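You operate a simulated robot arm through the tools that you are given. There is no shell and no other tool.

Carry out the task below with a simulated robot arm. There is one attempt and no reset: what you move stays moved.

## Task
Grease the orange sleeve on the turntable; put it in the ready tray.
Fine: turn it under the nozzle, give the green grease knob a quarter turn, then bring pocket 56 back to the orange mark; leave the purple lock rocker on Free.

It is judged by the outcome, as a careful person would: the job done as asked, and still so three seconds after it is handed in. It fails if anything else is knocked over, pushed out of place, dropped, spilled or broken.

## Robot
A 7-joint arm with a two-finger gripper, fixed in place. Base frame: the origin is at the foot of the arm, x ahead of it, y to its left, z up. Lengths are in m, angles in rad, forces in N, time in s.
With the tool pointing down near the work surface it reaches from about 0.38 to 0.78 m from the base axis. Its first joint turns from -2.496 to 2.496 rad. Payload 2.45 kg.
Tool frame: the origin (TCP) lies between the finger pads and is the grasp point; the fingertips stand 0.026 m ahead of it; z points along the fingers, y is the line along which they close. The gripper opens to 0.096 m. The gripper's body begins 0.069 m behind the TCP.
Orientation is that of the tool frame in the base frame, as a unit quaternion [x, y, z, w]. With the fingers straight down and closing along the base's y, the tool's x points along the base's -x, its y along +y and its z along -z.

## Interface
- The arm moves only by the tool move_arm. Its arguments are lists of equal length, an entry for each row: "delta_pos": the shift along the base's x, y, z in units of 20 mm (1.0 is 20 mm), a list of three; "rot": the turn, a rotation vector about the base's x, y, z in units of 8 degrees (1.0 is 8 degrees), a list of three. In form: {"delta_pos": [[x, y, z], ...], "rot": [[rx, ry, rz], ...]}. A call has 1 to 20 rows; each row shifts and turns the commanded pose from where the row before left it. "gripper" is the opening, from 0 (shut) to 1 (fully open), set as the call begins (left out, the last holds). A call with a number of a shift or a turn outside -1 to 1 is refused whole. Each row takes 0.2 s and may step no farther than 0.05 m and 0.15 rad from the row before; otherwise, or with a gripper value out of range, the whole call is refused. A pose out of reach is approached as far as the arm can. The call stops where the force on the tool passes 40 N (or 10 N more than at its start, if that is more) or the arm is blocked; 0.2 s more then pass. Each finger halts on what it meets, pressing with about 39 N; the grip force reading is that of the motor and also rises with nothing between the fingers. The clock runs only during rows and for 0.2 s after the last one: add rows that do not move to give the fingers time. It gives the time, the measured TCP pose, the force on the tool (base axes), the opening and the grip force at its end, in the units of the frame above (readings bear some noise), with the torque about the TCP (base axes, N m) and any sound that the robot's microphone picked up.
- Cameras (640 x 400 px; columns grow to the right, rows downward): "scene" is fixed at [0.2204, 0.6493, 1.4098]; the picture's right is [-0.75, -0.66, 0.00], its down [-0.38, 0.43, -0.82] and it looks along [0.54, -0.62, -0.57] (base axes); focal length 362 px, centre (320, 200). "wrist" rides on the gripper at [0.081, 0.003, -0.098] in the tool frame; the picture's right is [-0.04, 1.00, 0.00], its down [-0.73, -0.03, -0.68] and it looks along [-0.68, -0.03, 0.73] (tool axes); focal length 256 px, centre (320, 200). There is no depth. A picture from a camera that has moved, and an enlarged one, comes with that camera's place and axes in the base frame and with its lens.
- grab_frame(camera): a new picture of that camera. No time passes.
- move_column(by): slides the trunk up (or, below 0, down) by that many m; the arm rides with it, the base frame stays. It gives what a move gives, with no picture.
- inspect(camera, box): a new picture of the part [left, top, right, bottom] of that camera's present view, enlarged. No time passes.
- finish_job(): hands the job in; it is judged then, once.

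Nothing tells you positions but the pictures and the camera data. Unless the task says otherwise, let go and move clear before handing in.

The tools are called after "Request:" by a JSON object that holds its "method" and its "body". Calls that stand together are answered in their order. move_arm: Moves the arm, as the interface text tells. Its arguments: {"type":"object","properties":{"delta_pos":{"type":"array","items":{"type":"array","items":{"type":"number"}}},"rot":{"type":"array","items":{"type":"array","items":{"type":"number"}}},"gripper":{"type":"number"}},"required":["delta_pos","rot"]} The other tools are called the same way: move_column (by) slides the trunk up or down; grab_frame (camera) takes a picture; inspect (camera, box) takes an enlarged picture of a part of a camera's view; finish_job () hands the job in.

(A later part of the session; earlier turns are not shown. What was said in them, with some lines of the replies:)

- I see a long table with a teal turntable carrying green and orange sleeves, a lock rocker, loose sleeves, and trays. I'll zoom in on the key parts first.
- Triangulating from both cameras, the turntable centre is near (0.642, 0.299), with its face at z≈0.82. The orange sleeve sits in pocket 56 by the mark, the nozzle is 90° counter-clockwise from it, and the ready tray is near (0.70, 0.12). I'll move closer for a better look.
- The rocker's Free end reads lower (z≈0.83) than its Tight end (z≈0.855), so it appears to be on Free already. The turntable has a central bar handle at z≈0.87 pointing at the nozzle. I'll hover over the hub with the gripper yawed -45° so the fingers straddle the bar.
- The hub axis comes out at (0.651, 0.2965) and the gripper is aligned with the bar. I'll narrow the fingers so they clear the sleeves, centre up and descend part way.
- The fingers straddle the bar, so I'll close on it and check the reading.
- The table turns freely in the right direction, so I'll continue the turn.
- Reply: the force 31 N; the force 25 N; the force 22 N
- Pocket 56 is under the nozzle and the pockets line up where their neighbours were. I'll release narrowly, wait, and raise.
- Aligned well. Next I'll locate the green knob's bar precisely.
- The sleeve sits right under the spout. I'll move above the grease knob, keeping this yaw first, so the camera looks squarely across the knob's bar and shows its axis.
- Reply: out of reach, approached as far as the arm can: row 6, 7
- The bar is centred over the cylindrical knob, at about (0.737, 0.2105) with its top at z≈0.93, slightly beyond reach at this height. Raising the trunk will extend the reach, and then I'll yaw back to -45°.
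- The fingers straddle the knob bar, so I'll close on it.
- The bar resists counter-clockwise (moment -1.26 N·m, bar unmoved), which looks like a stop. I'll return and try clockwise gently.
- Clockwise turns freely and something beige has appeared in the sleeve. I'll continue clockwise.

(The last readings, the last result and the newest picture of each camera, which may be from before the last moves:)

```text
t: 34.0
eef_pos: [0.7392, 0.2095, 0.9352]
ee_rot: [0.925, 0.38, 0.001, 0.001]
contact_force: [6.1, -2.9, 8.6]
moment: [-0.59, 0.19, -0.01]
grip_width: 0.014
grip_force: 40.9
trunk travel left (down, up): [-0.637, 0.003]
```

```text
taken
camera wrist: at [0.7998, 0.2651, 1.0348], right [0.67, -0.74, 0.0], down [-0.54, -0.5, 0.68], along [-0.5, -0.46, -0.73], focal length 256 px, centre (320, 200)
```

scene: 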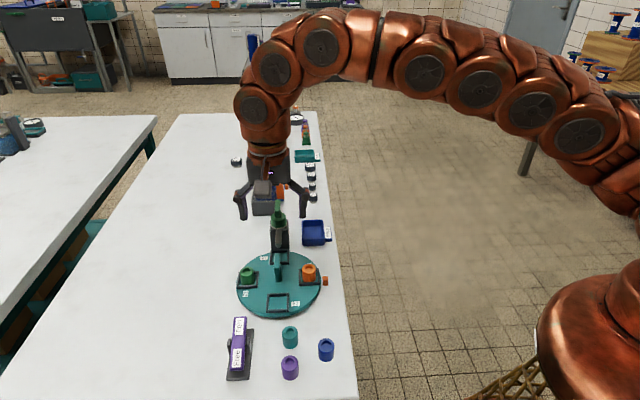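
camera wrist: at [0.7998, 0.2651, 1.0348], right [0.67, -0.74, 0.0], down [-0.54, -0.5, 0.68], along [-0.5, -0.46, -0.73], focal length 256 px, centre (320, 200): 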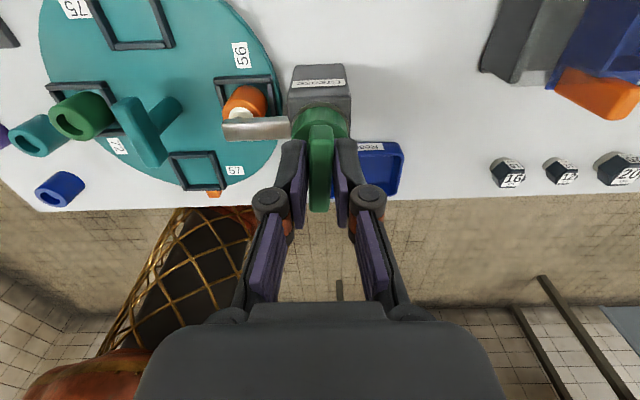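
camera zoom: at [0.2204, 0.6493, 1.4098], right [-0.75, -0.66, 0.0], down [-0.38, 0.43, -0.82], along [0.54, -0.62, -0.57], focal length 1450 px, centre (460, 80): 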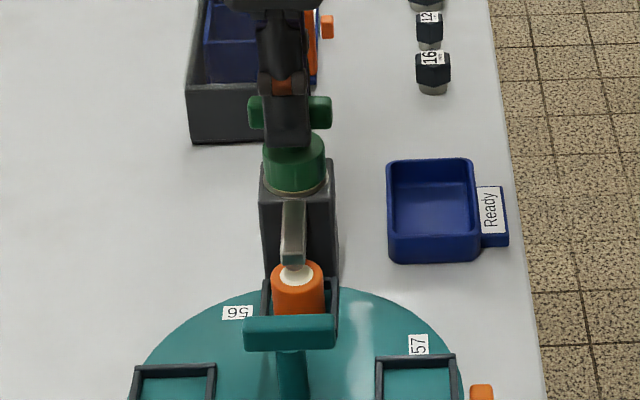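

The knob has been turned a quarter turn. I'll release it, raise and look at the grease.

Request:
{"method": "move_arm", "body": {"delta_pos": [[0, 0, 0], [0, 0, 0], [0, 0, 0], [0, 0, 0]], "rot": [[0, 0, 0], [0, 0, 0], [0, 0, 0], [0, 0, 0]], "gripper": 0.34}}

Request:
{"method": "inspect", "body": {"camera": "scene", "box": [265, 230, 315, 280]}}

Request:
{"method": "move_arm", "body": {"delta_pos": [[0, 0, 1], [0, 0, 1], [0, 0, 1], [0, 0, 1], [0, 0, 0]], "rot": [[0, 0, 0], [0, 0, 0], [0, 0, 0], [0, 0, 0], [0, 0, 0]]}}

Request:
{"method": "inspect", "body": {"camera": "scene", "box": [265, 230, 315, 280]}}

Request:
{"method": "inspect", "body": {"camera": "scene", "box": [220, 180, 350, 320]}}

```text
t: 35.0
eef_pos: [0.7399, 0.2106, 0.9345]
ee_rot: [0.924, 0.381, 0.0, 0.0]
contact_force: [-0.4, 0.0, 0.0]
moment: [0.0, 0.03, -0.02]
grip_width: 0.0327
grip_force: 0.0
trunk travel left (down, up): [-0.637, 0.003]
```

```text
8.00 times, centred on (290, 255) of scene
camera zoom: at [0.2204, 0.6493, 1.4098], right [-0.75, -0.66, 0.0], down [-0.38, 0.43, -0.82], along [0.54, -0.62, -0.57], focal length 2899 px, centre (560, -240)
```

zoom: 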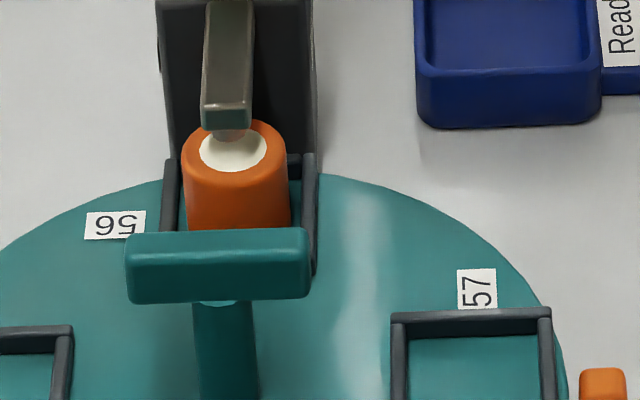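

```text
t: 36.2
eef_pos: [0.7392, 0.2108, 1.0151]
ee_rot: [0.925, 0.381, 0.0, 0.001]
contact_force: [0.7, -0.4, 0.2]
moment: [0.02, 0.01, -0.01]
grip_width: 0.0328
grip_force: 0.0
trunk travel left (down, up): [-0.637, 0.003]
```

```text
8.00 times, centred on (290, 255) of scene
camera zoom: at [0.2204, 0.6493, 1.4098], right [-0.75, -0.66, 0.0], down [-0.38, 0.43, -0.82], along [0.54, -0.62, -0.57], focal length 2899 px, centre (560, -240)
```

zoom: 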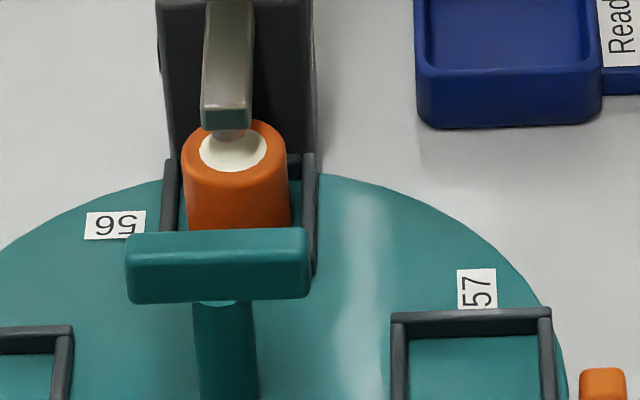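

```text
2.86 times, centred on (285, 250) of scene
camera zoom: at [0.2204, 0.6493, 1.4098], right [-0.75, -0.66, 0.0], down [-0.38, 0.43, -0.82], along [0.54, -0.62, -0.57], focal length 1035 px, centre (420, 57)
```

zoom: 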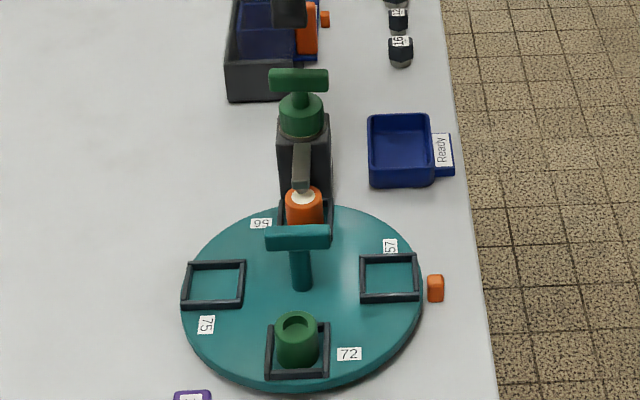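

Grease fill is stable and the knob is a quarter turn round. I'll go back over the hub with the gripper yawed to +45° to turn the table back.

Request:
{"method": "move_arm", "body": {"delta_pos": [[-0.44, 0.43, 0], [-0.44, 0.43, 0], [-0.44, 0.43, 0], [-0.44, 0.43, 0], [-0.44, 0.43, 0], [-0.44, 0.43, 0], [-0.44, 0.43, 0], [-0.44, 0.43, 0], [-0.44, 0.43, 0], [-0.44, 0.43, 0], [0, 0, 0], [0, 0, 0], [0, 0, 0], [0, 0, 0], [0, 0, 0], [0, 0, 0], [0, 0, 0], [0, 0, 0], [0, 0, 0], [0, 0, 0]], "rot": [[0, 0, 0.95], [0, 0, 0.95], [0, 0, 0.95], [0, 0, 0.95], [0, 0, 0.95], [0, 0, 0.95], [0, 0, 0.95], [0, 0, 0.95], [0, 0, 0.95], [0, 0, 0.95], [0, 0, 0.95], [0, 0, 0.95], [0, 0, 0.95], [0, 0, 0.95], [0, 0, 0.95], [0, 0, 0.95], [0, 0, 0.95], [0, 0, 0.95], [0, 0, 0.95], [0, 0, 0.95]]}}

Request:
{"method": "move_arm", "body": {"delta_pos": [[0, 0, 0], [0, 0, 0], [0, 0, 0], [0, 0, 0], [0, 0, 0]], "rot": [[0, 0, 0.875], [0, 0, 0.875], [0, 0, 0.875], [0, 0, 0.875], [0, 0, 0]]}}

Request:
{"method": "grab_frame", "body": {"camera": "wrist"}}

```text
t: 40.4
eef_pos: [0.651, 0.2971, 1.015]
ee_rot: [-0.148, 0.989, 0.0, 0.001]
contact_force: [0.4, -0.6, -0.2]
moment: [0.0, 0.0, 0.02]
grip_width: 0.0327
grip_force: 0.1
trunk travel left (down, up): [-0.637, 0.003]
```

```text
t: 41.6
eef_pos: [0.6504, 0.296, 1.0151]
ee_rot: [-0.382, 0.924, 0.0, 0.0]
contact_force: [1.3, 0.9, -0.2]
moment: [0.03, -0.07, -0.03]
grip_width: 0.0327
grip_force: 0.0
trunk travel left (down, up): [-0.637, 0.003]
```

```text
taken
camera wrist: at [0.591, 0.2408, 1.1145], right [-0.68, 0.74, 0.0], down [0.54, 0.5, 0.68], along [0.5, 0.46, -0.73], focal length 256 px, centre (320, 200)
```

wrist: 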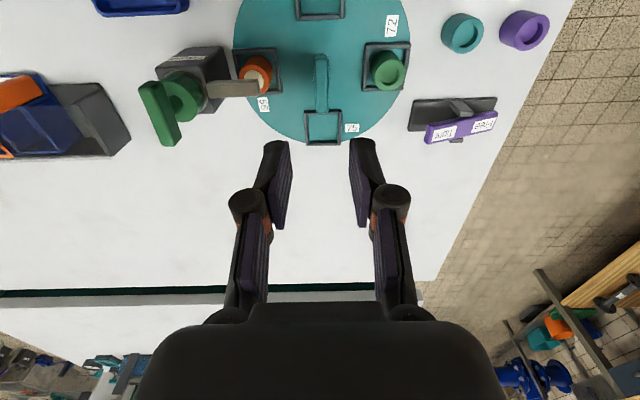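

Request:
{"method": "move_arm", "body": {"delta_pos": [[0.02, 0.03, -1], [0, 0, -1], [0, 0, -1], [0, 0, -1], [0, 0, -1], [0, 0, -1], [0, 0, -1], [0, 0, -0.35], [0, 0, 0]], "rot": [[0, 0, 0], [0, 0, 0], [0, 0, 0], [0, 0, 0], [0, 0, 0], [0, 0, 0], [0, 0, 0], [0, 0, 0], [0, 0, 0]]}}

Request:
{"method": "move_arm", "body": {"delta_pos": [[0, 0, 0], [0, 0, 0], [0, 0, 0], [0, 0, 0]], "rot": [[0, 0, 0], [0, 0, 0], [0, 0, 0], [0, 0, 0]], "gripper": 0}}

```text
t: 43.6
eef_pos: [0.651, 0.2973, 0.8684]
ee_rot: [-0.381, 0.925, 0.0, 0.0]
contact_force: [0.5, 0.5, 0.1]
moment: [-0.01, -0.06, 0.01]
grip_width: 0.0326
grip_force: 0.1
trunk travel left (down, up): [-0.637, 0.003]
```

```text
t: 44.6
eef_pos: [0.6508, 0.2977, 0.8687]
ee_rot: [-0.381, 0.924, 0.0, 0.0]
contact_force: [-0.8, -0.1, -0.2]
moment: [-0.04, 0.0, -0.01]
grip_width: 0.0157
grip_force: 42.0
trunk travel left (down, up): [-0.637, 0.003]
```

Request:
{"method": "move_arm", "body": {"delta_pos": [[0, 0, 0], [0, 0, 0], [0, 0, 0], [0, 0, 0], [0, 0, 0], [0, 0, 0]], "rot": [[0, 0, -0.4], [0, 0, -0.7], [0, 0, -0.7], [0, 0, -0.7], [0, 0, -0.5], [0, 0, 0]]}}

```text
t: 46.0
eef_pos: [0.6493, 0.2962, 0.8678]
ee_rot: [-0.18, 0.984, 0.0, 0.0]
contact_force: [-3.3, 3.2, -1.4]
moment: [-0.06, 0.51, -0.05]
grip_width: 0.0158
grip_force: 41.0
trunk travel left (down, up): [-0.637, 0.003]
```

Request:
{"method": "move_arm", "body": {"delta_pos": [[0, 0, 0], [0, 0, 0], [0, 0, 0], [0, 0, 0], [0, 0, 0], [0, 0, 0]], "rot": [[0, 0, -0.5], [0, 0, -0.8], [0, 0, -0.8], [0, 0, -0.8], [0, 0, -0.6], [0, 0, 0]]}}

```text
t: 47.4
eef_pos: [0.6504, 0.2973, 0.8682]
ee_rot: [0.062, 0.998, 0.0, -0.001]
contact_force: [-11.8, 5.4, 5.0]
moment: [0.15, 0.75, -0.07]
grip_width: 0.0157
grip_force: 42.2
trunk travel left (down, up): [-0.637, 0.003]
```

Request:
{"method": "move_arm", "body": {"delta_pos": [[-0.05, 0.02, 0.02], [0, 0, 0], [0, 0, 0], [0, 0, 0], [0, 0, 0]], "rot": [[0, 0, -0.5], [0, 0, -0.7], [0, 0, -0.7], [0, 0, -0.5], [0, 0, 0]]}}

```text
t: 48.6
eef_pos: [0.6514, 0.2974, 0.8697]
ee_rot: [0.229, 0.973, 0.001, 0.0]
contact_force: [1.9, -0.9, -2.1]
moment: [-0.17, -0.43, -0.03]
grip_width: 0.0157
grip_force: 41.6
trunk travel left (down, up): [-0.637, 0.003]
```

Request:
{"method": "move_arm", "body": {"delta_pos": [[0, 0, 0], [0, 0, 0], [0, 0, 0], [0, 0, 0], [0, 0, 0], [0, 0, 0]], "rot": [[0, 0, -0.6], [0, 0, -0.7], [0, 0, -0.6], [0, 0, -0.41], [0, 0, 0], [0, 0, 0]]}}

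Request:
{"method": "inspect", "body": {"camera": "scene", "box": [220, 200, 350, 320]}}

Request:
{"method": "inspect", "body": {"camera": "scene", "box": [235, 245, 335, 310]}}

```text
t: 50.0
eef_pos: [0.652, 0.2971, 0.8694]
ee_rot: [0.382, 0.924, 0.0, -0.001]
contact_force: [7.7, -8.2, -1.3]
moment: [-0.36, -0.38, -0.03]
grip_width: 0.0157
grip_force: 41.3
trunk travel left (down, up): [-0.637, 0.003]
```

```text
3.33 times, centred on (285, 260) of scene
camera zoom: at [0.2204, 0.6493, 1.4098], right [-0.75, -0.66, 0.0], down [-0.38, 0.43, -0.82], along [0.54, -0.62, -0.57], focal length 1208 px, centre (437, 0)
```

zoom: 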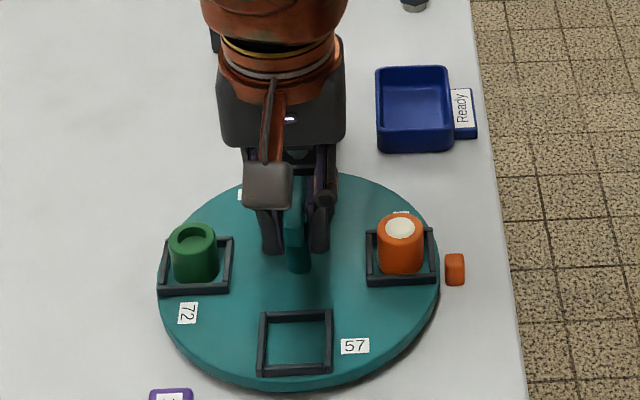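

```text
6.15 times, centred on (285, 278) of scene
camera zoom: at [0.2204, 0.6493, 1.4098], right [-0.75, -0.66, 0.0], down [-0.38, 0.43, -0.82], along [0.54, -0.62, -0.57], focal length 2230 px, centre (535, -277)
```

zoom: 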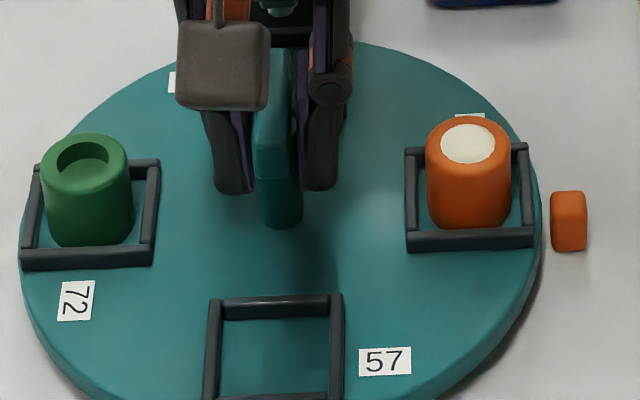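

The table is back exactly to its original position, with pocket 56 at the orange mark. I'll relieve the force, release and rise.

Request:
{"method": "move_arm", "body": {"delta_pos": [[0.04, -0.04, 0], [0, 0, 0]], "rot": [[0, 0, 0], [0, 0, 0]]}}

Request:
{"method": "move_arm", "body": {"delta_pos": [[0, 0, 0], [0, 0, 0], [0, 0, 0], [0, 0, 0]], "rot": [[0, 0, 0], [0, 0, 0], [0, 0, 0], [0, 0, 0]], "gripper": 0.34}}

Request:
{"method": "move_arm", "body": {"delta_pos": [[0, 0, 0.8], [0, 0, 1], [0, 0, 1], [0, 0, 1], [0, 0, 1], [0, 0, 1], [0, 0, 0]], "rot": [[0, 0, 0], [0, 0, 0], [0, 0, 0], [0, 0, 0], [0, 0, 0], [0, 0, 0], [0, 0, 0]]}}

Request:
{"method": "grab_frame", "body": {"camera": "wrist"}}

Request:
{"method": "inspect", "body": {"camera": "scene", "box": [235, 245, 335, 310]}}

```text
t: 50.6
eef_pos: [0.6502, 0.2977, 0.868]
ee_rot: [0.381, 0.924, 0.0, 0.0]
contact_force: [1.4, -5.6, 0.7]
moment: [-0.78, -0.67, 0.06]
grip_width: 0.0155
grip_force: 41.5
trunk travel left (down, up): [-0.637, 0.003]
```

```text
t: 51.6
eef_pos: [0.6508, 0.2977, 0.8694]
ee_rot: [0.381, 0.924, -0.001, 0.001]
contact_force: [0.7, 0.3, 0.0]
moment: [0.04, -0.02, -0.01]
grip_width: 0.0327
grip_force: 0.1
trunk travel left (down, up): [-0.637, 0.003]
```

```text
t: 53.2
eef_pos: [0.6519, 0.2977, 0.9843]
ee_rot: [0.381, 0.925, 0.0, 0.0]
contact_force: [-0.3, -0.3, -0.8]
moment: [0.01, -0.01, 0.03]
grip_width: 0.0326
grip_force: 0.0
trunk travel left (down, up): [-0.637, 0.003]
```

```text
taken
camera wrist: at [0.5958, 0.3575, 1.083], right [0.73, 0.68, 0.0], down [0.5, -0.54, 0.68], along [0.46, -0.5, -0.73], focal length 256 px, centre (320, 200)
```

wrist: 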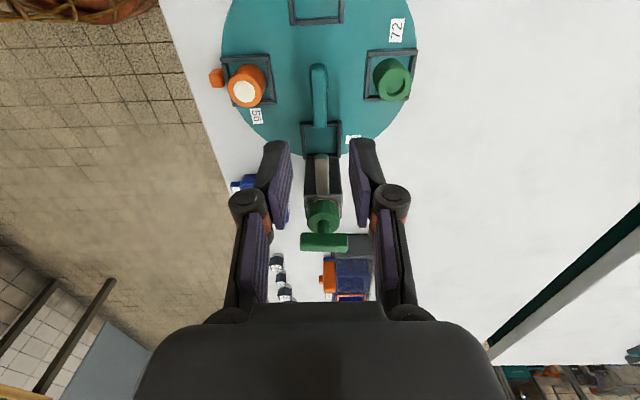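

```text
6.15 times, centred on (285, 278) of scene
camera zoom: at [0.2204, 0.6493, 1.4098], right [-0.75, -0.66, 0.0], down [-0.38, 0.43, -0.82], along [0.54, -0.62, -0.57], focal length 2230 px, centre (535, -277)
```

zoom: 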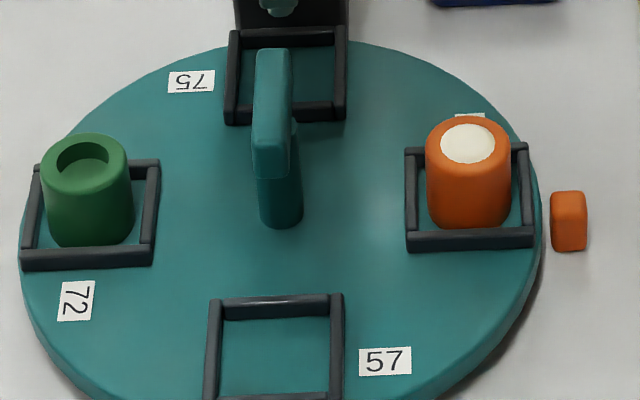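

Next is the greased sleeve. I'll zoom in on it and the ready tray for accurate positions.

Request:
{"method": "inspect", "body": {"camera": "wrist", "box": [190, 40, 310, 130]}}

Request:
{"method": "inspect", "body": {"camera": "scene", "box": [290, 205, 350, 255]}}

Request:
{"method": "inspect", "body": {"camera": "scene", "box": [290, 250, 340, 300]}}

```text
4.44 times, centred on (250, 85) of wrist
camera zoom: at [0.5958, 0.3575, 1.083], right [0.73, 0.68, 0.0], down [0.5, -0.54, 0.68], along [0.46, -0.5, -0.73], focal length 1138 px, centre (631, 711)
```

zoom: 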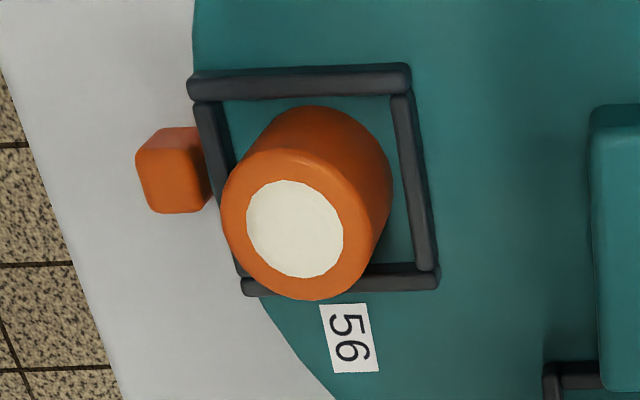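

```text
8.00 times, centred on (320, 230) of scene
camera zoom: at [0.2204, 0.6493, 1.4098], right [-0.75, -0.66, 0.0], down [-0.38, 0.43, -0.82], along [0.54, -0.62, -0.57], focal length 2899 px, centre (320, -40)
```

zoom: 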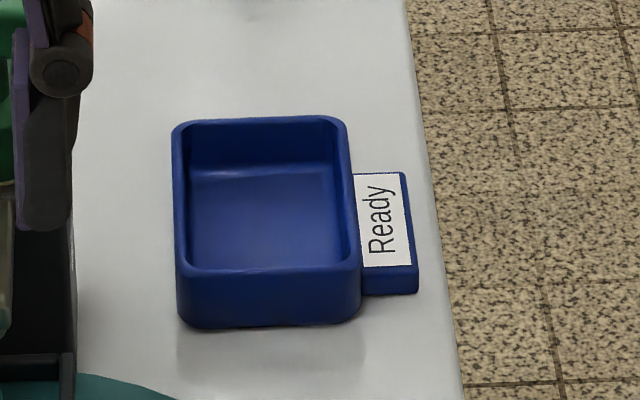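

```text
8.00 times, centred on (315, 275) of scene
camera zoom: at [0.2204, 0.6493, 1.4098], right [-0.75, -0.66, 0.0], down [-0.38, 0.43, -0.82], along [0.54, -0.62, -0.57], focal length 2899 px, centre (360, -400)
```

zoom: 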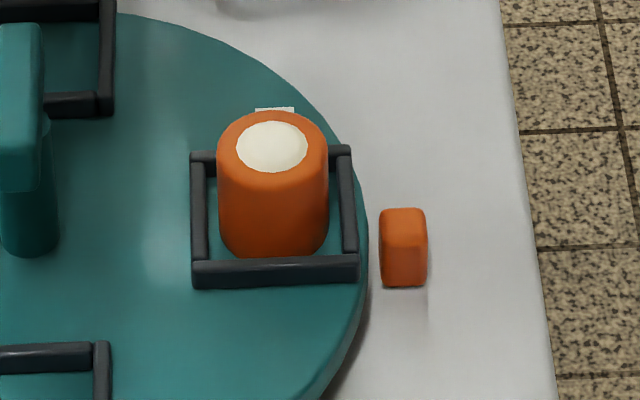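

Sleeve is at about (0.603, 0.2475), top z≈0.847, diameter 31 mm; the tray centre is near (0.705, 0.122). I'll yaw so the fingers close tangentially, clear of the orange mark and the bar, and hover over the sleeve.

Request:
{"method": "move_arm", "body": {"delta_pos": [[-0.204, -0.209, 0], [-0.204, -0.209, 0], [-0.204, -0.209, 0], [-0.204, -0.209, 0], [-0.204, -0.209, 0], [-0.204, -0.209, 0], [-0.204, -0.209, 0], [-0.204, -0.209, 0], [-0.204, -0.209, 0], [-0.204, -0.209, 0], [-0.204, -0.209, 0], [-0.204, -0.209, 0], [0, 0, -1], [0, 0, -1], [0, 0, -0.7], [0, 0, 0]], "rot": [[0, 0, 0.9375], [0, 0, 0.9375], [0, 0, 0.9375], [0, 0, 0.9375], [0, 0, 0.9375], [0, 0, 0.9375], [0, 0, 0.9375], [0, 0, 0.9375], [0, 0, 0.9375], [0, 0, 0.9375], [0, 0, 0.9375], [0, 0, 0.9375], [0, 0, 0], [0, 0, 0], [0, 0, 0], [0, 0, 0]], "gripper": 0.52}}

Request:
{"method": "grab_frame", "body": {"camera": "wrist"}}

Request:
{"method": "inspect", "body": {"camera": "scene", "box": [270, 230, 340, 300]}}

```text
t: 56.6
eef_pos: [0.6019, 0.2444, 0.9306]
ee_rot: [-0.385, 0.923, -0.001, 0.0]
contact_force: [0.2, -1.1, -0.5]
moment: [0.04, -0.03, 0.01]
grip_width: 0.0495
grip_force: 0.0
trunk travel left (down, up): [-0.637, 0.003]
```

```text
taken
camera wrist: at [0.5417, 0.1889, 1.0307], right [-0.68, 0.73, 0.0], down [0.54, 0.5, 0.68], along [0.5, 0.46, -0.73], focal length 256 px, centre (320, 200)
```

wrist: 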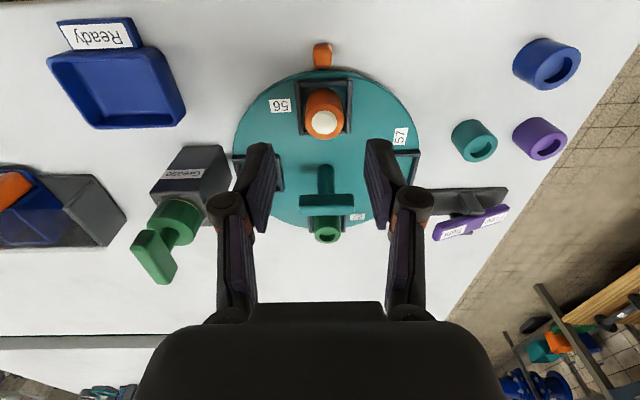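

```text
5.71 times, centred on (305, 265) of scene
camera zoom: at [0.2204, 0.6493, 1.4098], right [-0.75, -0.66, 0.0], down [-0.38, 0.43, -0.82], along [0.54, -0.62, -0.57], focal length 2071 px, centre (406, -171)
```

zoom: 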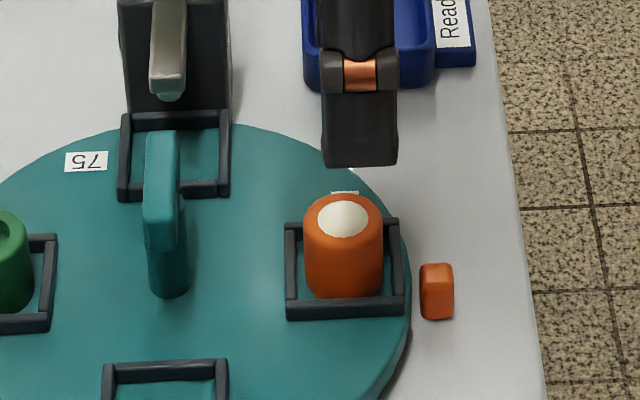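

Request:
{"method": "inspect", "body": {"camera": "wrist", "box": [270, 60, 380, 150]}}

Request:
{"method": "inspect", "body": {"camera": "wrist", "box": [30, 10, 200, 140]}}

```text
4.44 times, centred on (325, 105) of wrist
camera zoom: at [0.5417, 0.1889, 1.0307], right [-0.68, 0.73, 0.0], down [0.54, 0.5, 0.68], along [0.5, 0.46, -0.73], focal length 1138 px, centre (298, 622)
```

zoom: 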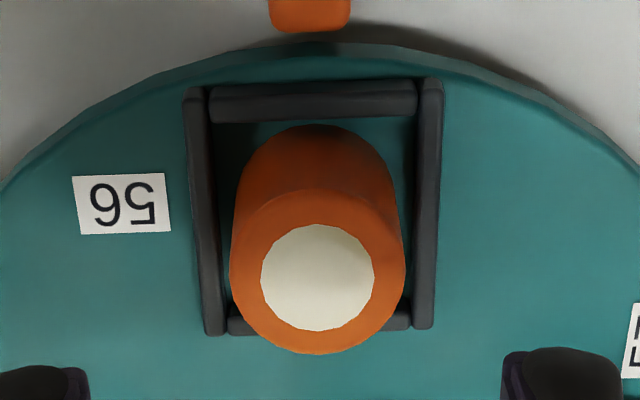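

```text
3.08 times, centred on (115, 75) of wrist
camera zoom: at [0.5417, 0.1889, 1.0307], right [-0.68, 0.73, 0.0], down [0.54, 0.5, 0.68], along [0.5, 0.46, -0.73], focal length 788 px, centre (951, 585)
```

zoom: 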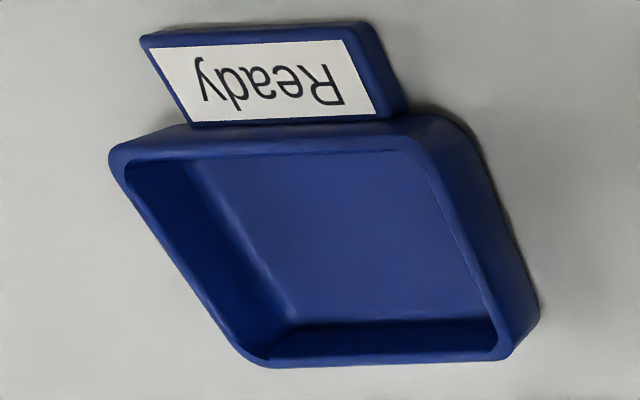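

Request:
{"method": "move_arm", "body": {"delta_pos": [[0.14, 0.3, -0.5], [0, 0, -0.8], [0, 0, -0.8], [0, 0, -0.8], [0, 0, -0.75], [0, 0, 0]], "rot": [[0, 0, 0], [0, 0, 0], [0, 0, 0], [0, 0, 0], [0, 0, 0], [0, 0, 0]]}}

Request:
{"method": "grab_frame", "body": {"camera": "wrist"}}

Request:
{"method": "inspect", "body": {"camera": "scene", "box": [270, 230, 340, 300]}}

```text
t: 58.0
eef_pos: [0.6036, 0.251, 0.8584]
ee_rot: [-0.385, 0.923, 0.001, 0.0]
contact_force: [0.3, 0.1, 0.2]
moment: [-0.02, -0.03, -0.02]
grip_width: 0.0499
grip_force: 0.0
trunk travel left (down, up): [-0.637, 0.003]
```

```text
taken
camera wrist: at [0.5445, 0.1965, 0.9575], right [-0.68, 0.73, 0.0], down [0.54, 0.5, 0.68], along [0.5, 0.46, -0.73], focal length 256 px, centre (320, 200)
```

wrist: 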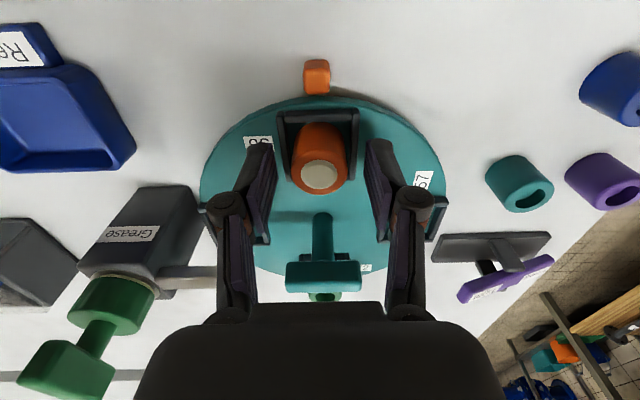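

```text
5.71 times, centred on (305, 265) of scene
camera zoom: at [0.2204, 0.6493, 1.4098], right [-0.75, -0.66, 0.0], down [-0.38, 0.43, -0.82], along [0.54, -0.62, -0.57], focal length 2071 px, centre (406, -171)
```

zoom: 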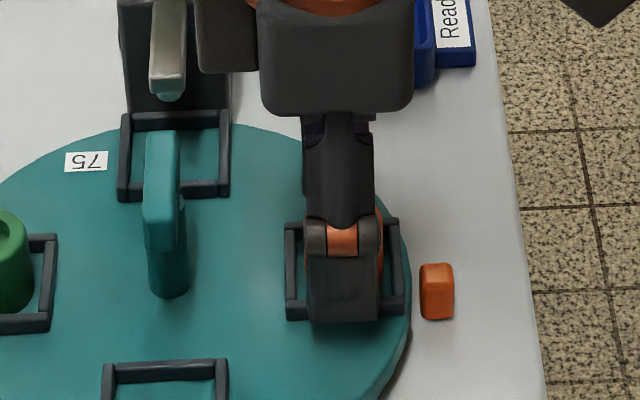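

Sleeve is centred between the fingers, which are above the pocket rim. Gripping now.

Request:
{"method": "move_arm", "body": {"delta_pos": [[0, 0, 0], [0, 0, 0], [0, 0, 0], [0, 0, 0]], "rot": [[0, 0, 0], [0, 0, 0], [0, 0, 0], [0, 0, 0]], "gripper": 0}}

Request:
{"method": "grab_frame", "body": {"camera": "wrist"}}

```text
t: 59.0
eef_pos: [0.6038, 0.251, 0.8589]
ee_rot: [-0.384, 0.923, 0.0, 0.0]
contact_force: [-0.4, 0.1, 0.1]
moment: [-0.01, 0.0, 0.01]
grip_width: 0.0287
grip_force: 38.4
trunk travel left (down, up): [-0.637, 0.003]
```

```text
taken
camera wrist: at [0.5445, 0.1965, 0.9577], right [-0.68, 0.73, 0.0], down [0.54, 0.5, 0.68], along [0.5, 0.46, -0.73], focal length 256 px, centre (320, 200)
```

wrist: 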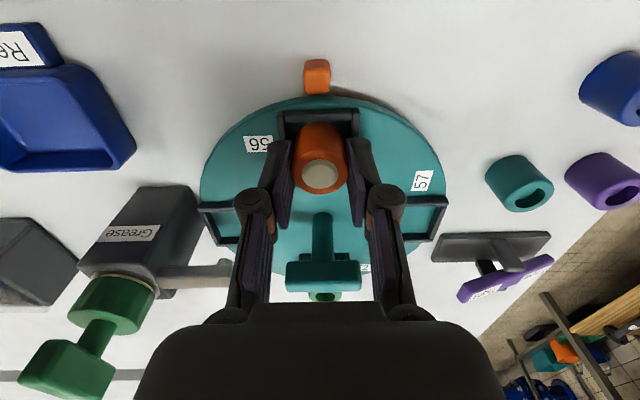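

Request:
{"method": "move_arm", "body": {"delta_pos": [[0, 0, 0.3], [0, 0, 0.5], [0, 0, 0.7], [0, 0, 0.8], [0, 0, 0.8], [0, 0, 0.8], [0, 0, 0]], "rot": [[0, 0, 0], [0, 0, 0], [0, 0, 0], [0, 0, 0], [0, 0, 0], [0, 0, 0], [0, 0, 0]]}}

Request:
{"method": "grab_frame", "body": {"camera": "wrist"}}

Request:
{"method": "inspect", "body": {"camera": "scene", "box": [220, 200, 350, 320]}}

```text
t: 60.6
eef_pos: [0.6047, 0.2517, 0.9347]
ee_rot: [-0.385, 0.923, 0.0, 0.0]
contact_force: [-0.9, 0.5, -0.8]
moment: [0.0, 0.0, 0.03]
grip_width: 0.0287
grip_force: 39.1
trunk travel left (down, up): [-0.637, 0.003]
```

```text
taken
camera wrist: at [0.5445, 0.1963, 1.034], right [-0.68, 0.73, 0.0], down [0.54, 0.5, 0.68], along [0.5, 0.46, -0.73], focal length 256 px, centre (320, 200)
```

wrist: 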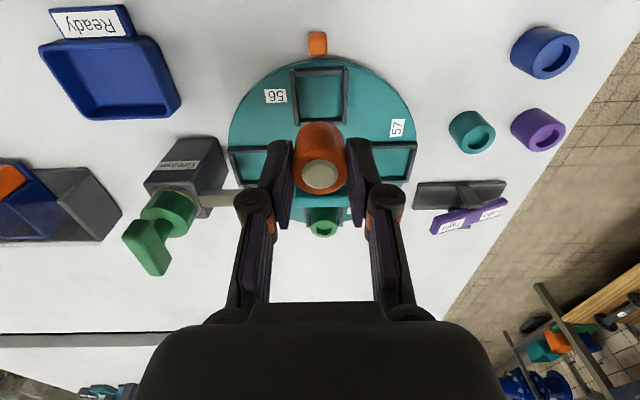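

```text
3.33 times, centred on (285, 260) of scene
camera zoom: at [0.2204, 0.6493, 1.4098], right [-0.75, -0.66, 0.0], down [-0.38, 0.43, -0.82], along [0.54, -0.62, -0.57], focal length 1208 px, centre (437, 0)
```

zoom: 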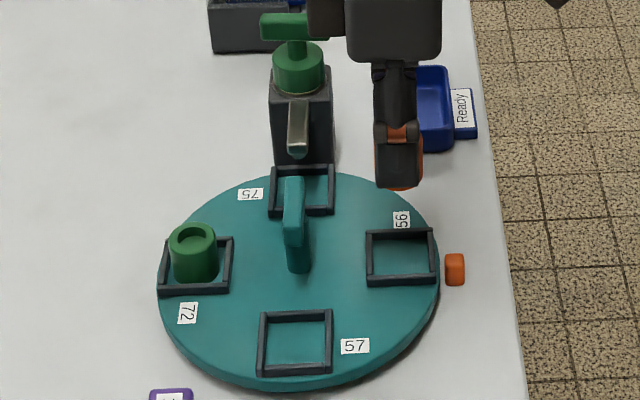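

Sleeve lifted cleanly and the table stayed put. I'll carry it over to the ready tray.

Request:
{"method": "move_arm", "body": {"delta_pos": [[0.3, -0.35, 0], [0.55, -0.7, 0], [0.55, -0.7, 0], [0.6, -0.75, 0], [0.6, -0.75, 0], [0.6, -0.75, 0], [0.6, -0.75, 0], [0.55, -0.7, 0], [0.5, -0.65, 0], [0.25, -0.35, 0], [0, 0, 0]], "rot": [[0, 0, 0], [0, 0, 0], [0, 0, 0], [0, 0, 0], [0, 0, 0], [0, 0, 0], [0, 0, 0], [0, 0, 0], [0, 0, 0], [0, 0, 0], [0, 0, 0]]}}

Request:
{"method": "grab_frame", "body": {"camera": "wrist"}}

Request:
{"method": "inspect", "body": {"camera": "scene", "box": [260, 170, 360, 270]}}

```text
t: 63.0
eef_pos: [0.7076, 0.1233, 0.9354]
ee_rot: [-0.385, 0.923, 0.0, 0.001]
contact_force: [0.0, 0.0, -0.8]
moment: [-0.01, 0.04, -0.02]
grip_width: 0.0286
grip_force: 38.9
trunk travel left (down, up): [-0.637, 0.003]
```

```text
taken
camera wrist: at [0.6471, 0.068, 1.0351], right [-0.68, 0.73, 0.0], down [0.54, 0.5, 0.68], along [0.5, 0.46, -0.73], focal length 256 px, centre (320, 200)
```

wrist: 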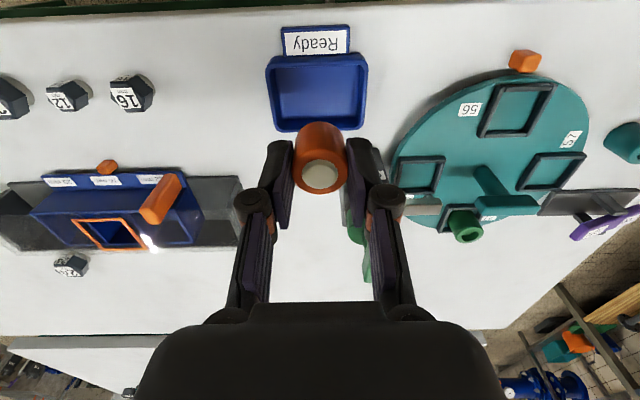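

```text
4.00 times, centred on (310, 220) of scene
camera zoom: at [0.2204, 0.6493, 1.4098], right [-0.75, -0.66, 0.0], down [-0.38, 0.43, -0.82], along [0.54, -0.62, -0.57], focal length 1450 px, centre (360, 120)
```

zoom: 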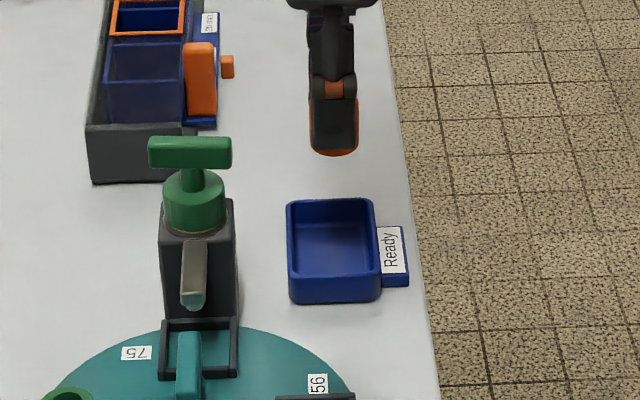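

Request:
{"method": "inspect", "body": {"camera": "wrist", "box": [250, 10, 390, 150]}}

```text
2.86 times, centred on (320, 80) of wrist
camera zoom: at [0.6471, 0.068, 1.0351], right [-0.68, 0.73, 0.0], down [0.54, 0.5, 0.68], along [0.5, 0.46, -0.73], focal length 731 px, centre (320, 543)
```

zoom: 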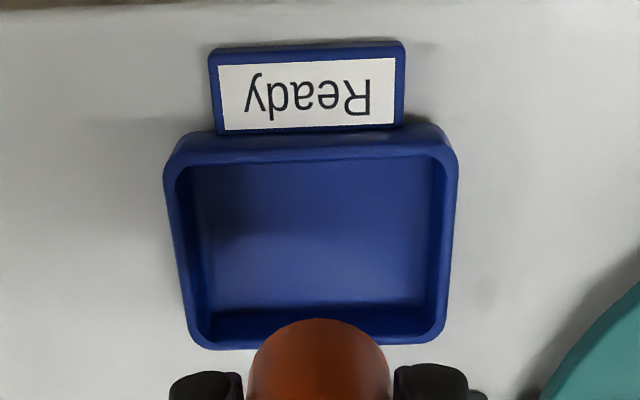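

Request:
{"method": "move_arm", "body": {"delta_pos": [[0.035, -0.035, -0.5], [0, 0, -0.8], [0, 0, -0.8], [0, 0, -0.8], [0, 0, -0.7], [0, 0, -0.5], [0, 0, 0]], "rot": [[0, 0, 0], [0, 0, 0], [0, 0, 0], [0, 0, 0], [0, 0, 0], [0, 0, 0], [0, 0, 0]]}}

Request:
{"method": "grab_frame", "body": {"camera": "wrist"}}

Request:
{"method": "inspect", "body": {"camera": "scene", "box": [285, 200, 345, 260]}}

```text
t: 64.6
eef_pos: [0.7094, 0.1197, 0.8541]
ee_rot: [-0.384, 0.923, 0.0, 0.001]
contact_force: [-0.3, -0.3, 0.4]
moment: [0.03, -0.02, 0.02]
grip_width: 0.0288
grip_force: 39.1
trunk travel left (down, up): [-0.637, 0.003]
```

```text
taken
camera wrist: at [0.6471, 0.0656, 0.9534], right [-0.68, 0.73, 0.0], down [0.54, 0.5, 0.68], along [0.5, 0.46, -0.73], focal length 256 px, centre (320, 200)
```

wrist: 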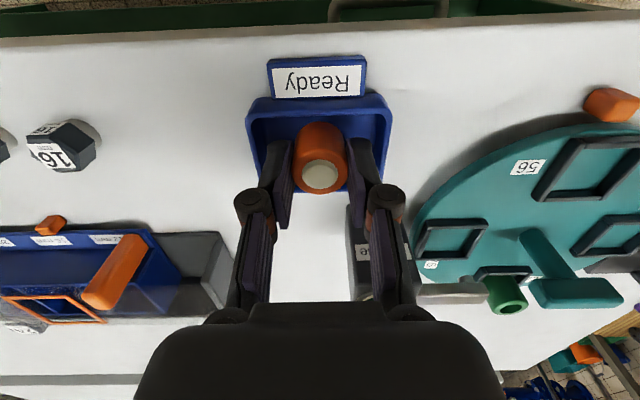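

```text
6.67 times, centred on (315, 230) of scene
camera zoom: at [0.2204, 0.6493, 1.4098], right [-0.75, -0.66, 0.0], down [-0.38, 0.43, -0.82], along [0.54, -0.62, -0.57], focal length 2416 px, centre (353, 0)
```

zoom: 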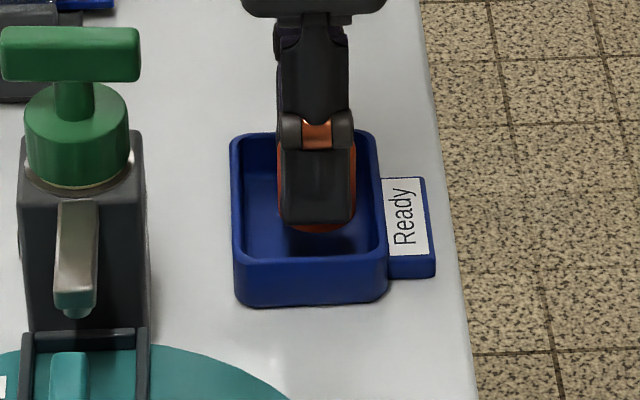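

Request:
{"method": "move_arm", "body": {"delta_pos": [[0.05, 0.07, -0.1], [0, 0, -0.1], [0, 0, -0.1], [0, 0, -0.1], [0, 0, 0]], "rot": [[0, 0, 0], [0, 0, 0], [0, 0, 0], [0, 0, 0], [0, 0, 0]]}}

Request:
{"method": "inspect", "body": {"camera": "scene", "box": [285, 200, 345, 260]}}

```text
t: 65.8
eef_pos: [0.7079, 0.1231, 0.8451]
ee_rot: [-0.384, 0.923, 0.0, 0.0]
contact_force: [0.9, -1.3, -1.6]
moment: [0.01, 0.01, 0.02]
grip_width: 0.0288
grip_force: 39.3
trunk travel left (down, up): [-0.637, 0.003]
```

```text
6.67 times, centred on (315, 230) of scene
camera zoom: at [0.2204, 0.6493, 1.4098], right [-0.75, -0.66, 0.0], down [-0.38, 0.43, -0.82], along [0.54, -0.62, -0.57], focal length 2416 px, centre (353, 0)
```

zoom: 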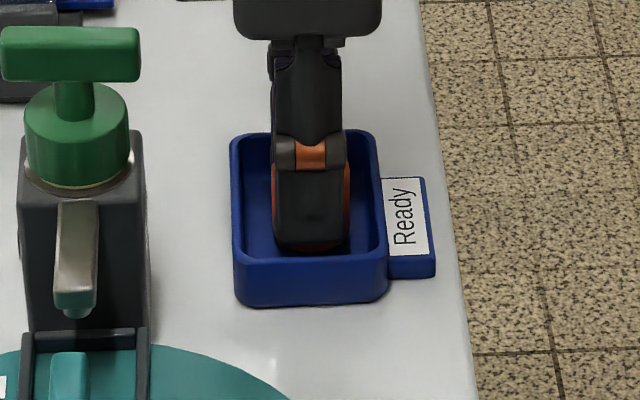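

Well centred in the tray; I'll keep lowering in 1–2 mm steps until it touches the floor.

Request:
{"method": "move_arm", "body": {"delta_pos": [[0, 0, -0.1], [0, 0, -0.1], [0, 0, 0]], "rot": [[0, 0, 0], [0, 0, 0], [0, 0, 0]]}}

```text
t: 66.6
eef_pos: [0.7075, 0.1243, 0.8418]
ee_rot: [-0.384, 0.923, 0.001, 0.0]
contact_force: [0.1, 0.2, 0.1]
moment: [0.06, 0.01, 0.02]
grip_width: 0.0287
grip_force: 39.4
trunk travel left (down, up): [-0.637, 0.003]
```

Request:
{"method": "move_arm", "body": {"delta_pos": [[0, 0, -0.1], [0, 0, -0.1], [0, 0, 0]], "rot": [[0, 0, 0], [0, 0, 0], [0, 0, 0]]}}

Request:
{"method": "inspect", "body": {"camera": "scene", "box": [285, 200, 345, 260]}}

```text
t: 67.4
eef_pos: [0.7079, 0.123, 0.8403]
ee_rot: [-0.385, 0.923, 0.001, 0.002]
contact_force: [1.7, -0.7, 26.2]
moment: [-0.12, 0.04, -0.02]
grip_width: 0.0287
grip_force: 39.4
trunk travel left (down, up): [-0.637, 0.003]
```

```text
6.67 times, centred on (315, 230) of scene
camera zoom: at [0.2204, 0.6493, 1.4098], right [-0.75, -0.66, 0.0], down [-0.38, 0.43, -0.82], along [0.54, -0.62, -0.57], focal length 2416 px, centre (353, 0)
```

zoom: 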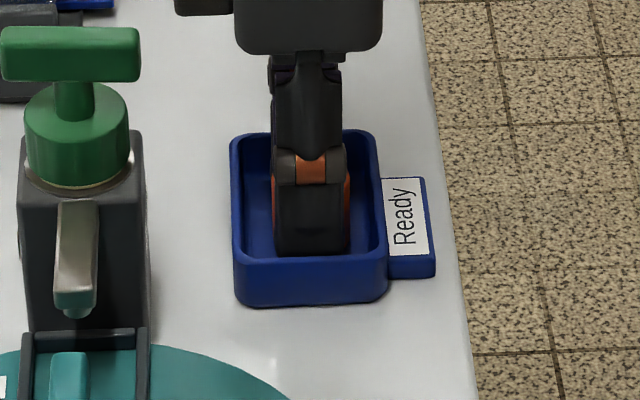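

The sleeve has touched the tray floor. I'll relax the push and release gently.

Request:
{"method": "move_arm", "body": {"delta_pos": [[0, 0, 0.12], [0, 0, 0]], "rot": [[0, 0, 0], [0, 0, 0]]}}

Request:
{"method": "move_arm", "body": {"delta_pos": [[0, 0, 0], [0, 0, 0], [0, 0, 0], [0, 0, 0]], "rot": [[0, 0, 0], [0, 0, 0], [0, 0, 0], [0, 0, 0]], "gripper": 0.42}}

Request:
{"method": "grab_frame", "body": {"camera": "wrist"}}

```text
t: 68.0
eef_pos: [0.7069, 0.1246, 0.8396]
ee_rot: [-0.384, 0.923, 0.0, 0.001]
contact_force: [4.4, -1.0, 10.1]
moment: [-0.02, -0.22, -0.05]
grip_width: 0.0287
grip_force: 39.3
trunk travel left (down, up): [-0.637, 0.003]
```

```text
t: 69.0
eef_pos: [0.7083, 0.1249, 0.8406]
ee_rot: [-0.384, 0.923, 0.0, -0.001]
contact_force: [-0.2, -0.3, 0.0]
moment: [-0.02, 0.0, -0.01]
grip_width: 0.0405
grip_force: 0.0
trunk travel left (down, up): [-0.637, 0.003]
```

```text
taken
camera wrist: at [0.6476, 0.0686, 0.9389], right [-0.68, 0.73, 0.0], down [0.54, 0.5, 0.68], along [0.5, 0.46, -0.73], focal length 256 px, centre (320, 200)
```

wrist: 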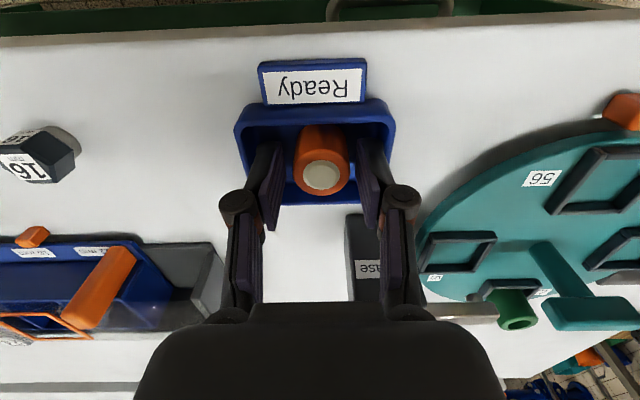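

Released with clearance on both sides; raising straight up and checking everything.

Request:
{"method": "move_arm", "body": {"delta_pos": [[0, 0, 0.4], [0, 0, 0.7], [0, 0, 1], [0, 0, 1], [0, 0, 1], [0, 0, 1], [0, 0, 1], [0, 0, 1], [0, 0, 1], [-0.8, 0, 0.5], [-0.8, 0, 0], [-0.8, 0, 0], [-0.8, 0, 0], [-0.8, -0.5, 0], [-0.8, -0.5, 0], [-0.8, -0.5, 0], [0, 0, 0]], "rot": [[0, 0, 0], [0, 0, 0], [0, 0, 0], [0, 0, 0], [0, 0, 0], [0, 0, 0], [0, 0, 0], [0, 0, 0], [0, 0, 0], [0, 0, 0], [0, 0, 0], [0, 0, 0], [0, 0, 0], [0, 0, 0], [0, 0, 0], [0, 0, 0], [0, 0, 0]]}}

Request:
{"method": "grab_frame", "body": {"camera": "scene"}}

Request:
{"method": "inspect", "body": {"camera": "scene", "box": [220, 180, 350, 320]}}

Request:
{"method": "inspect", "body": {"camera": "scene", "box": [210, 300, 350, 390]}}

Request:
{"method": "inspect", "body": {"camera": "scene", "box": [285, 200, 345, 260]}}

```text
t: 72.6
eef_pos: [0.5965, 0.093, 1.0115]
ee_rot: [-0.384, 0.923, 0.0, 0.0]
contact_force: [-0.3, 0.1, -0.8]
moment: [0.01, 0.03, -0.02]
grip_width: 0.0401
grip_force: 0.1
trunk travel left (down, up): [-0.637, 0.003]
```

```text
taken
```

scene: 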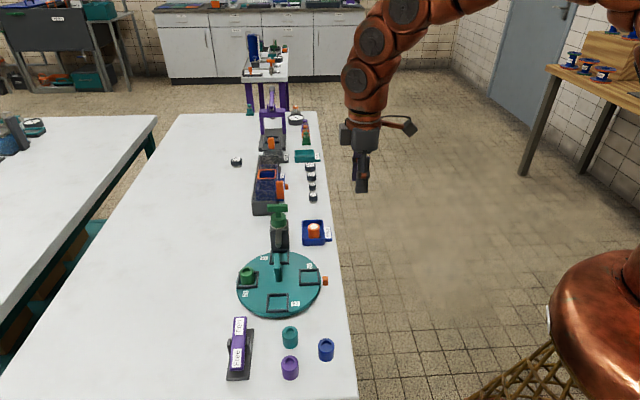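

```text
2.86 times, centred on (285, 250) of scene
camera zoom: at [0.2204, 0.6493, 1.4098], right [-0.75, -0.66, 0.0], down [-0.38, 0.43, -0.82], along [0.54, -0.62, -0.57], focal length 1035 px, centre (420, 57)
```

zoom: 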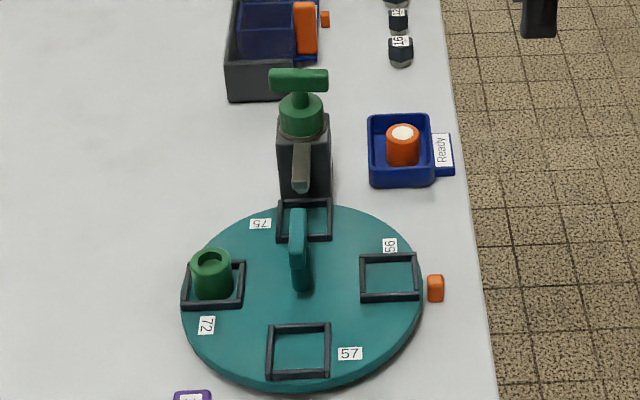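

```text
4.44 times, centred on (280, 345) of scene
camera zoom: at [0.2204, 0.6493, 1.4098], right [-0.75, -0.66, 0.0], down [-0.38, 0.43, -0.82], along [0.54, -0.62, -0.57], focal length 1611 px, centre (498, -444)
```

zoom: 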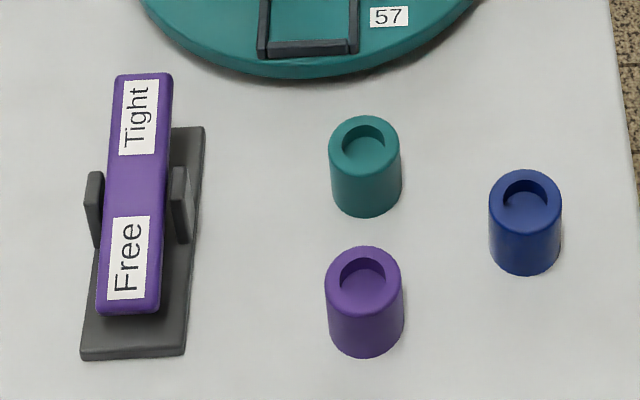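

```text
6.67 times, centred on (315, 230) of scene
camera zoom: at [0.2204, 0.6493, 1.4098], right [-0.75, -0.66, 0.0], down [-0.38, 0.43, -0.82], along [0.54, -0.62, -0.57], focal length 2416 px, centre (353, 0)
```

zoom: 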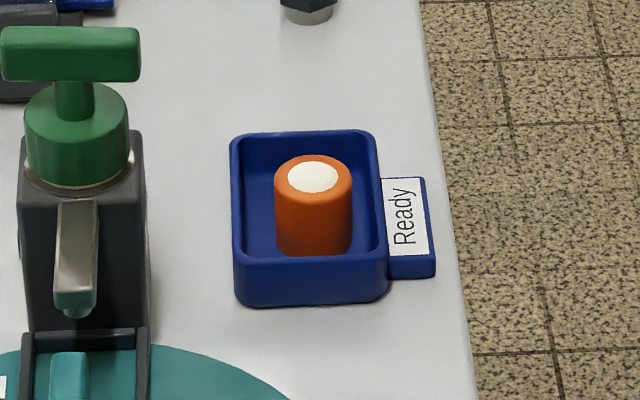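

The greased sleeve stands upright in the ready tray, and empty pocket 56 is at the orange mark. The knob has had its quarter turn, the rocker is still on Free, nothing else has moved, and the arm is clear. Handing in.

Request:
{"method": "finish_job", "body": {}}

```text
The job is handed in.
```

The orange sleeve is greased and standing upright in the ready tray, and I've handed the job in. I don't have the judge's result.

- **Greasing:** I turned the sleeve under the nozzle and gave the green knob a quarter turn clockwise, because it would not turn the other way. The bore filled and the level held steady.
- **Turntable:** Pocket 56 is back at the orange mark, in the same position it started in.
- **Lock rocker:** It was already on Free, so I didn't touch it. The table turned freely throughout.
- **Everything else:** In the last pictures the other sleeves, the trays and the rest of the bench looked undisturbed, and the arm was clear.
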